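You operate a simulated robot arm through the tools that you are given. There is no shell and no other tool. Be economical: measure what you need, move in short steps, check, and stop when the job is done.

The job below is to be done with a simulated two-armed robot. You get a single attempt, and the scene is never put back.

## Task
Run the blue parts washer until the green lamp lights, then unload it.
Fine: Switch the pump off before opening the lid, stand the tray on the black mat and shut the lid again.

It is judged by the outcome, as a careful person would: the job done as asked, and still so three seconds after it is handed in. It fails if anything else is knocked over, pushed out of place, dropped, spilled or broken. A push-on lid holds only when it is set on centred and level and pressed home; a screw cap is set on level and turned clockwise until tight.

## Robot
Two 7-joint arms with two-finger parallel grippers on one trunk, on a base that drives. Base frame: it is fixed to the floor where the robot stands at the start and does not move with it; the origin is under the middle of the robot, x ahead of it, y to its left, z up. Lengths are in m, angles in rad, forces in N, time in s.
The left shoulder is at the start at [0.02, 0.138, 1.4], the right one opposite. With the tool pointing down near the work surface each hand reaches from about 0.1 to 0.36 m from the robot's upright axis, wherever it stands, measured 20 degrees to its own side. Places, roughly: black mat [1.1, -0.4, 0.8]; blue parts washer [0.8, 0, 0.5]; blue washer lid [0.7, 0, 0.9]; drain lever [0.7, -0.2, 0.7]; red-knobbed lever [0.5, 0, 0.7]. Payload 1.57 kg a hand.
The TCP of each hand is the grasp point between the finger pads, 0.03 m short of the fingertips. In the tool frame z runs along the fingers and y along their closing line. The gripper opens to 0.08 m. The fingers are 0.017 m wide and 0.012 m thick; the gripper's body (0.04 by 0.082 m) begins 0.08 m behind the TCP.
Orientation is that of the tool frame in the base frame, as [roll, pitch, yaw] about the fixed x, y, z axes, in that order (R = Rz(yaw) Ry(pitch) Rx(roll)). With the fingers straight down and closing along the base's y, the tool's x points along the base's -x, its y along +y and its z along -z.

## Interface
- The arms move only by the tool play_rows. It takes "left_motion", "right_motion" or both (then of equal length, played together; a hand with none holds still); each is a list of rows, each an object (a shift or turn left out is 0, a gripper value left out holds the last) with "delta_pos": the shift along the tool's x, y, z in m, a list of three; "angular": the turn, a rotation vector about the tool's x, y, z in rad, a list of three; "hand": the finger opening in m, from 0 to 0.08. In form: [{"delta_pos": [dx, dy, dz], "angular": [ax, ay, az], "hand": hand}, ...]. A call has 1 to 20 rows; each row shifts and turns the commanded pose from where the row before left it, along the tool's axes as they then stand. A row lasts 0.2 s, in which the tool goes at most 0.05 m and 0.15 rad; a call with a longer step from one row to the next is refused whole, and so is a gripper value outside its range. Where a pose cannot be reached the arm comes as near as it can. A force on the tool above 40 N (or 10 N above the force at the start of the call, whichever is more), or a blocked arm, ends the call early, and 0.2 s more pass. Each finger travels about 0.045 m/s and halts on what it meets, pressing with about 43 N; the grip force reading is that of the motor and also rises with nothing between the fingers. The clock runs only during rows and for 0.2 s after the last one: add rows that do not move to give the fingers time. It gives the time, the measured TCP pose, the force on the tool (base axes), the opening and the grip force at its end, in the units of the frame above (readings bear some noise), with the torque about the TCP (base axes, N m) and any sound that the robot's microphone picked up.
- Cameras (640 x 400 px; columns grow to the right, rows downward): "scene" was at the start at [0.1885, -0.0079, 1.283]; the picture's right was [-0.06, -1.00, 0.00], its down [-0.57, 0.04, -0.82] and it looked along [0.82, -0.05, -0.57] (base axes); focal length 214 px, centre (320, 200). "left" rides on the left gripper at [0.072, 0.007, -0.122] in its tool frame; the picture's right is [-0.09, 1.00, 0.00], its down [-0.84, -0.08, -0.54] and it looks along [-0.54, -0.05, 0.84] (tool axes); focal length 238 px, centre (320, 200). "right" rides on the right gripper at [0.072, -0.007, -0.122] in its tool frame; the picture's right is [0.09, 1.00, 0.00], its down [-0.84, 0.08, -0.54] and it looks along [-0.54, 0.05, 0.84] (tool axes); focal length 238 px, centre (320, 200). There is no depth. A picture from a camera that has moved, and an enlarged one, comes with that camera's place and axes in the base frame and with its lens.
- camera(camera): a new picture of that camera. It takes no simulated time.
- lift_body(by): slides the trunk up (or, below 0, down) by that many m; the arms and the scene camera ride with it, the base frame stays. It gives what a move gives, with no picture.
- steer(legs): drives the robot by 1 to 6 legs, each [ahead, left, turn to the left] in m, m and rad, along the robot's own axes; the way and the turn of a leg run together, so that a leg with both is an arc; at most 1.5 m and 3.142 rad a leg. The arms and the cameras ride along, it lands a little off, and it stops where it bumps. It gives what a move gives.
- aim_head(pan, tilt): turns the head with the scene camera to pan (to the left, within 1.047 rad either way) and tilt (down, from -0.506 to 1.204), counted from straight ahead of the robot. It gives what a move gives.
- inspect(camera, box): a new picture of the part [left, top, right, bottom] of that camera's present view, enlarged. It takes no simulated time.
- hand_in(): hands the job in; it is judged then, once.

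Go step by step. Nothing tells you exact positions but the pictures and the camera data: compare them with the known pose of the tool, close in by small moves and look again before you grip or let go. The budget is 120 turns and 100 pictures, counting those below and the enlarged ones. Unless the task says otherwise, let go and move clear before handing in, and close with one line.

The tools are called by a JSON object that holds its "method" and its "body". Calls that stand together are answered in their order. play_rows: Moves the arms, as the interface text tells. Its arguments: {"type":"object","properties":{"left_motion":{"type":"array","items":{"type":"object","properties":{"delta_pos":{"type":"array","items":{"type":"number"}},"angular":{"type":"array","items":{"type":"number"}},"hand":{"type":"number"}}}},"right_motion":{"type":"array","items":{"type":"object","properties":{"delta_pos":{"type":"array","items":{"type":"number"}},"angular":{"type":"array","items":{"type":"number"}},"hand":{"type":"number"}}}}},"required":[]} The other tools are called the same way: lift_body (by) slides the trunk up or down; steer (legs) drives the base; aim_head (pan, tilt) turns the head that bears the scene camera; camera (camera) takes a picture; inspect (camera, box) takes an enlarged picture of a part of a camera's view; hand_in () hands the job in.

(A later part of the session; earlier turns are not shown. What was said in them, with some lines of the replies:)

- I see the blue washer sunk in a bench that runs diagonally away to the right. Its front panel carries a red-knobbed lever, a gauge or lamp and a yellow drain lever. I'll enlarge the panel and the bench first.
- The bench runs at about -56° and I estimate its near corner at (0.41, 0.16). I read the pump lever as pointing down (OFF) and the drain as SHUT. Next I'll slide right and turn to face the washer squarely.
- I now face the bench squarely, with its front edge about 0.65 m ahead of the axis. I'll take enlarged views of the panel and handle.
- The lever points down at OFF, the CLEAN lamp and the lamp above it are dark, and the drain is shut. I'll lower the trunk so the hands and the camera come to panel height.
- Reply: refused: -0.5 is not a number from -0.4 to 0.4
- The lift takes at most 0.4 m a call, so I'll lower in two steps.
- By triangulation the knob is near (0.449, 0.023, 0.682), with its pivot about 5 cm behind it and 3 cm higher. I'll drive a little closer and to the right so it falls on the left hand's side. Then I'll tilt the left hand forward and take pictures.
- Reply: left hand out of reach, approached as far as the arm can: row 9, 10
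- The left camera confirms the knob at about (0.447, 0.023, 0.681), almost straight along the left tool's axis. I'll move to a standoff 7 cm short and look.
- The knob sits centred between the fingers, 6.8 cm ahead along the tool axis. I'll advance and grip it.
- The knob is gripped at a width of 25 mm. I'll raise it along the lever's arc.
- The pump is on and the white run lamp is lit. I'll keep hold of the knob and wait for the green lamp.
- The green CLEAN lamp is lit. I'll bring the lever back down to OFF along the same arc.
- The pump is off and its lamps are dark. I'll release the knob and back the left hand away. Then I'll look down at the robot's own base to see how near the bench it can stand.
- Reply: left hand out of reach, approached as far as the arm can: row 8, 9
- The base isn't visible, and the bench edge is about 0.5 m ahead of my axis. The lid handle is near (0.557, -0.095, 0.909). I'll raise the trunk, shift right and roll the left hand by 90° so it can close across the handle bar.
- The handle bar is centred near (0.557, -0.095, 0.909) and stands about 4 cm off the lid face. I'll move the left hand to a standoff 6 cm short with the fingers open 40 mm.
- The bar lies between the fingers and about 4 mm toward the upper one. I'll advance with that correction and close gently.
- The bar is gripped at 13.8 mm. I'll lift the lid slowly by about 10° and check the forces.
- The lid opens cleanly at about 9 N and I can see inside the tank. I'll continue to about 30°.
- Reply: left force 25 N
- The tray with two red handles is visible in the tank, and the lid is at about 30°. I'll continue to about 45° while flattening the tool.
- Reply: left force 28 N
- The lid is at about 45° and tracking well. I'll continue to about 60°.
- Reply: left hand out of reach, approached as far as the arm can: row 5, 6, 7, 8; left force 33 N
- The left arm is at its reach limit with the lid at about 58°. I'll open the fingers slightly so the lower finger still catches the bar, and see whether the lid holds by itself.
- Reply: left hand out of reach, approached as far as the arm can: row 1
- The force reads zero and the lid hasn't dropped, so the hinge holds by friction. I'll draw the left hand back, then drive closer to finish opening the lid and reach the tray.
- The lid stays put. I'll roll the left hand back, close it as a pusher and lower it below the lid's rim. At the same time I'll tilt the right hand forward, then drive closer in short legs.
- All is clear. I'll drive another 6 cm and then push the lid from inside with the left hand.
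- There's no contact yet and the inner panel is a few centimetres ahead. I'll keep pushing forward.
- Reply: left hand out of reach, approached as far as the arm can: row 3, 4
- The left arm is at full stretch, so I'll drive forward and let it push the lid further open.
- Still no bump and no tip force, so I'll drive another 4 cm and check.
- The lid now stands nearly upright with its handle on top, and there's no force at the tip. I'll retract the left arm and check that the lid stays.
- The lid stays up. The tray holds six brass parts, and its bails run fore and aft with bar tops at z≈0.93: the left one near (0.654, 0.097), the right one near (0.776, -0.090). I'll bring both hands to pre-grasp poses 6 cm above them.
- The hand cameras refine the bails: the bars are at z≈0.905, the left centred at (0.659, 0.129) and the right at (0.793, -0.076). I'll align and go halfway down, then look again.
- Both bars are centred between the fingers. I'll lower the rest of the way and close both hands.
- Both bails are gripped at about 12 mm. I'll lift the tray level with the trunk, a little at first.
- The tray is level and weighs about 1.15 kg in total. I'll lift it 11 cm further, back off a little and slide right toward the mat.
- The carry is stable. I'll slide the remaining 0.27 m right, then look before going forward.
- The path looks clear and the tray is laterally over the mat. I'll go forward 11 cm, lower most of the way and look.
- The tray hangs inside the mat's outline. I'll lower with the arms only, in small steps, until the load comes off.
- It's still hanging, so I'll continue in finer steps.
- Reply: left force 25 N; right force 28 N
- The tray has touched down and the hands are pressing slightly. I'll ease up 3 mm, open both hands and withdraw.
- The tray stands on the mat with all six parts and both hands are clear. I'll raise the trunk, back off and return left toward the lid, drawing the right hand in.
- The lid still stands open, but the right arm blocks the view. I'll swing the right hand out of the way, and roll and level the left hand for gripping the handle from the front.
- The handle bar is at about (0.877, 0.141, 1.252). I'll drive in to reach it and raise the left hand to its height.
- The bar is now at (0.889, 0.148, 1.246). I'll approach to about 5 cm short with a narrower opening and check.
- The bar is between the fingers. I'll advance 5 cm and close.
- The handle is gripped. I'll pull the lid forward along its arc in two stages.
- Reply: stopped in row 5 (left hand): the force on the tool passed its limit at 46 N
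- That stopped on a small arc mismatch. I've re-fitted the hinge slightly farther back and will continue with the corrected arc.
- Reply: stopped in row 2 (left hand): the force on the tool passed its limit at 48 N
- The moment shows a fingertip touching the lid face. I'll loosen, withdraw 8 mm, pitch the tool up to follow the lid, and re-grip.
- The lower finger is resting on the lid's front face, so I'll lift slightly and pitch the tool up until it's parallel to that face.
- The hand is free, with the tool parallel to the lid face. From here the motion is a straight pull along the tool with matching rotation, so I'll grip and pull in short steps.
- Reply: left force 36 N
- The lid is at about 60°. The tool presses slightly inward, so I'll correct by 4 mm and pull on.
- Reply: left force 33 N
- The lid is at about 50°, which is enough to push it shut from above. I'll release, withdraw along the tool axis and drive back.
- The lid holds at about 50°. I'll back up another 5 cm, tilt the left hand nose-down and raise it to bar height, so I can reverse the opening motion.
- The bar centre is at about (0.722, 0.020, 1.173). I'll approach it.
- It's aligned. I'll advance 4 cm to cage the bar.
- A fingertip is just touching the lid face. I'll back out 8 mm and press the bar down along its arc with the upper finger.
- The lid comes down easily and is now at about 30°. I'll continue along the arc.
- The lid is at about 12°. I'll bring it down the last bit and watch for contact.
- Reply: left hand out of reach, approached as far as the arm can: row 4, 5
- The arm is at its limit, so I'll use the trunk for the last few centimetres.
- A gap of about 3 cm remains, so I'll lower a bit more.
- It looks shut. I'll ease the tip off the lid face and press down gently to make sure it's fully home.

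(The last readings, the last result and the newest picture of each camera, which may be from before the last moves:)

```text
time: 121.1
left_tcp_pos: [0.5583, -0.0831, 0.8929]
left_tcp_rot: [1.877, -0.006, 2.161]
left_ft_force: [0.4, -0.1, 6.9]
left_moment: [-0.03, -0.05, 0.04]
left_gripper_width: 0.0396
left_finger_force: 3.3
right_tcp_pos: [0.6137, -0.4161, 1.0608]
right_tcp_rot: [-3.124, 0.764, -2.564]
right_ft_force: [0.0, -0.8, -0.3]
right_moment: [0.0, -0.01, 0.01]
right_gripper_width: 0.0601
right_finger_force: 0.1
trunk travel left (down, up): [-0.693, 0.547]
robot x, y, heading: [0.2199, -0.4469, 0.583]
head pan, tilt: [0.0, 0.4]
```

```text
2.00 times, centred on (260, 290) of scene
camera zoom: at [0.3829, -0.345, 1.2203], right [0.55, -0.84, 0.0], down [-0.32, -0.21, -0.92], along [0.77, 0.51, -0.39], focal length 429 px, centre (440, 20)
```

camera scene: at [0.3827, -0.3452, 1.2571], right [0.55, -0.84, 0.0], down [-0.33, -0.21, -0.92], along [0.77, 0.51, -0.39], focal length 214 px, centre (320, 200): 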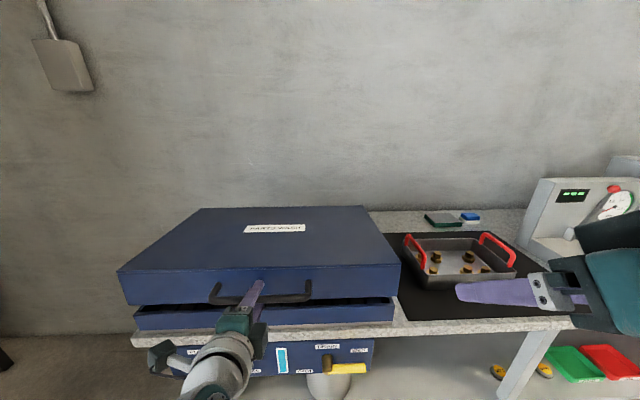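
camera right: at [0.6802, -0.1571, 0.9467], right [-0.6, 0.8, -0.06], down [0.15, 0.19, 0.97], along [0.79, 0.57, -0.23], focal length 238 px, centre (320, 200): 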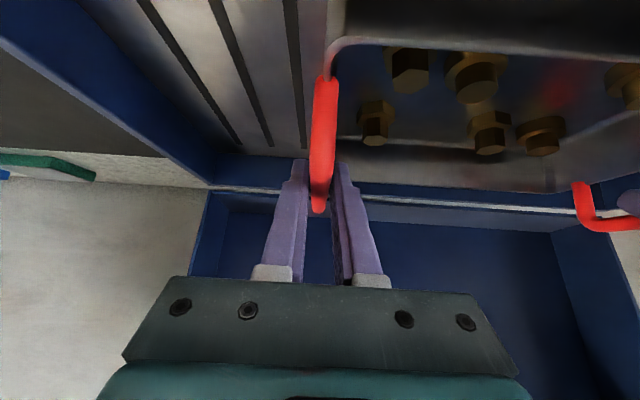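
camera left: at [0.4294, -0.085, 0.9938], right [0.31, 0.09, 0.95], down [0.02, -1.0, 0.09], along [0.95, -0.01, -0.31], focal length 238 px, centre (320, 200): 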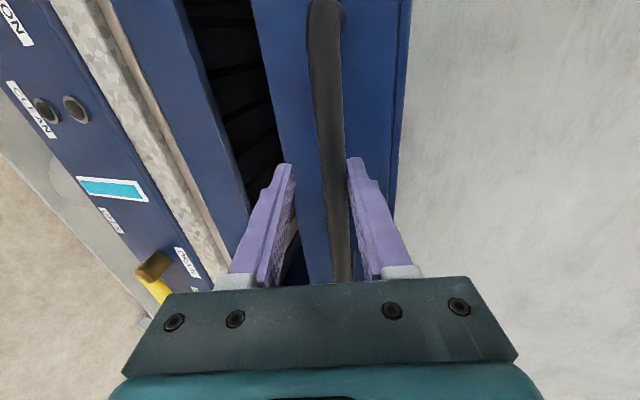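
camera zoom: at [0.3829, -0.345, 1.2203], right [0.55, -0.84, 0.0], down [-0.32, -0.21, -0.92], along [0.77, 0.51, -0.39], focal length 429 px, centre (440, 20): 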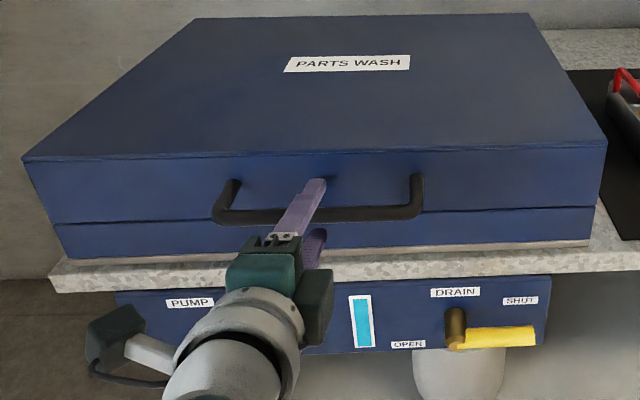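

The fingers are being spread by a bar that won't move, so the lid is home. I'll release upward slightly, withdraw and drive back, then make a final check.

{"method": "lift_body", "body": {"by": 0.012}}

{"method": "play_rows", "body": {"left_motion": [{"delta_pos": [0, 0, -0.02]}, {"delta_pos": [0, 0, -0.02]}, {"delta_pos": [0, 0, -0.02]}]}}

{"method": "steer", "body": {"legs": [[-0.25, 0, 0]]}}

{"method": "aim_head", "body": {"pan": -0.15, "tilt": 0.5}}

{"method": "camera", "body": {"camera": "scene"}}

```text
time: 121.7
left_tcp_pos: [0.5583, -0.0847, 0.9037]
left_tcp_rot: [1.882, -0.005, 2.16]
left_ft_force: [-0.1, 0.7, -0.5]
left_moment: [-0.02, 0.03, 0.01]
left_gripper_width: 0.0338
left_finger_force: 0.1
right_tcp_pos: [0.6142, -0.4141, 1.0716]
right_tcp_rot: [-3.126, 0.765, -2.563]
right_ft_force: [0.4, 0.5, 0.8]
right_moment: [0.0, 0.0, -0.01]
right_gripper_width: 0.0601
right_finger_force: 0.1
trunk travel left (down, up): [-0.705, 0.535]
robot x, y, heading: [0.2214, -0.4478, 0.579]
head pan, tilt: [0.0, 0.4]
```

```text
time: 122.5
left_tcp_pos: [0.5095, -0.1153, 0.9233]
left_tcp_rot: [1.879, -0.006, 2.159]
left_ft_force: [0.3, 0.7, 0.4]
left_moment: [0.02, 0.01, -0.03]
left_gripper_width: 0.0341
left_finger_force: 0.0
right_tcp_pos: [0.6142, -0.4148, 1.0717]
right_tcp_rot: [-3.127, 0.764, -2.563]
right_ft_force: [-0.2, 0.3, 0.0]
right_moment: [-0.01, 0.0, -0.02]
right_gripper_width: 0.0601
right_finger_force: 0.1
trunk travel left (down, up): [-0.705, 0.535]
robot x, y, heading: [0.2166, -0.451, 0.577]
head pan, tilt: [0.0, 0.4]
```

```text
time: 124.3
left_tcp_pos: [0.2981, -0.2526, 0.9238]
left_tcp_rot: [1.881, -0.007, 2.165]
left_ft_force: [-0.4, 0.1, -0.3]
left_moment: [-0.02, 0.0, 0.02]
left_gripper_width: 0.0341
left_finger_force: 0.1
right_tcp_pos: [0.4031, -0.5522, 1.0728]
right_tcp_rot: [-3.124, 0.765, -2.559]
right_ft_force: [-0.8, 0.1, 0.0]
right_moment: [-0.01, 0.01, 0.0]
right_gripper_width: 0.0599
right_finger_force: 0.0
trunk travel left (down, up): [-0.705, 0.535]
robot x, y, heading: [0.0092, -0.5879, 0.59]
head pan, tilt: [0.0, 0.4]
```

```text
time: 125.0
left_tcp_pos: [0.2978, -0.2525, 0.9235]
left_tcp_rot: [1.88, -0.006, 2.164]
left_ft_force: [-0.4, -0.3, 0.5]
left_moment: [-0.03, 0.01, -0.03]
left_gripper_width: 0.0339
left_finger_force: 0.1
right_tcp_pos: [0.4032, -0.5519, 1.0727]
right_tcp_rot: [-3.125, 0.765, -2.56]
right_ft_force: [-0.2, -0.4, 0.2]
right_moment: [0.0, 0.02, 0.03]
right_gripper_width: 0.0599
right_finger_force: 0.1
trunk travel left (down, up): [-0.705, 0.535]
robot x, y, heading: [0.0071, -0.5901, 0.586]
head pan, tilt: [-0.15, 0.499]
```

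```text
13 pictures are left
camera scene: at [0.1773, -0.4961, 1.223], right [0.42, -0.91, 0.0], down [-0.43, -0.2, -0.88], along [0.8, 0.37, -0.48], focal length 214 px, centre (320, 200)
```

scene: 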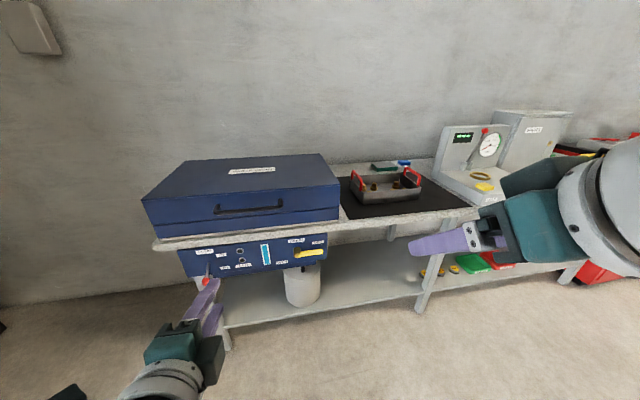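

{"method": "inspect", "body": {"camera": "scene", "box": [130, 140, 350, 300]}}

{"method": "inspect", "body": {"camera": "scene", "box": [320, 140, 520, 260]}}

```text
2.50 times, centred on (240, 220) of scene
camera zoom: at [0.1773, -0.4961, 1.223], right [0.42, -0.91, 0.0], down [-0.43, -0.2, -0.88], along [0.8, 0.37, -0.48], focal length 536 px, centre (520, 150)
```

zoom: 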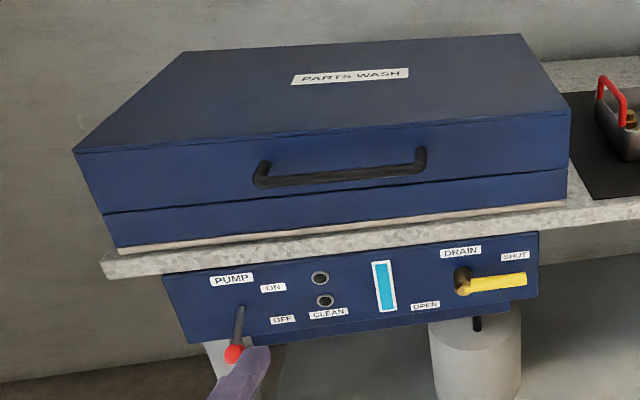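

```text
3.20 times, centred on (420, 200) of scene
camera zoom: at [0.1773, -0.4961, 1.223], right [0.42, -0.91, 0.0], down [-0.43, -0.2, -0.88], along [0.8, 0.37, -0.48], focal length 686 px, centre (0, 200)
```

zoom: 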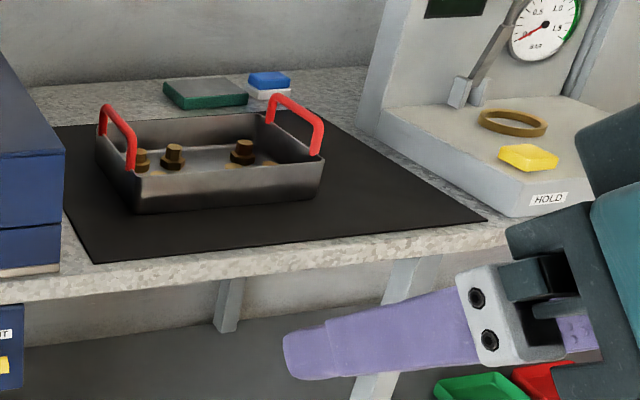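

The lid is shut, the pump is off with its lamps dark, the drain is still shut, and the tray stands on the black mat with its parts. Both hands are clear, so I'm handing in.

{"method": "hand_in", "body": {}}

```text
The job is handed in.
```

The washer ran until the green lamp lit, and I switched the pump off before opening the lid. The tray now stands on the black mat with its parts and the lid is shut again.
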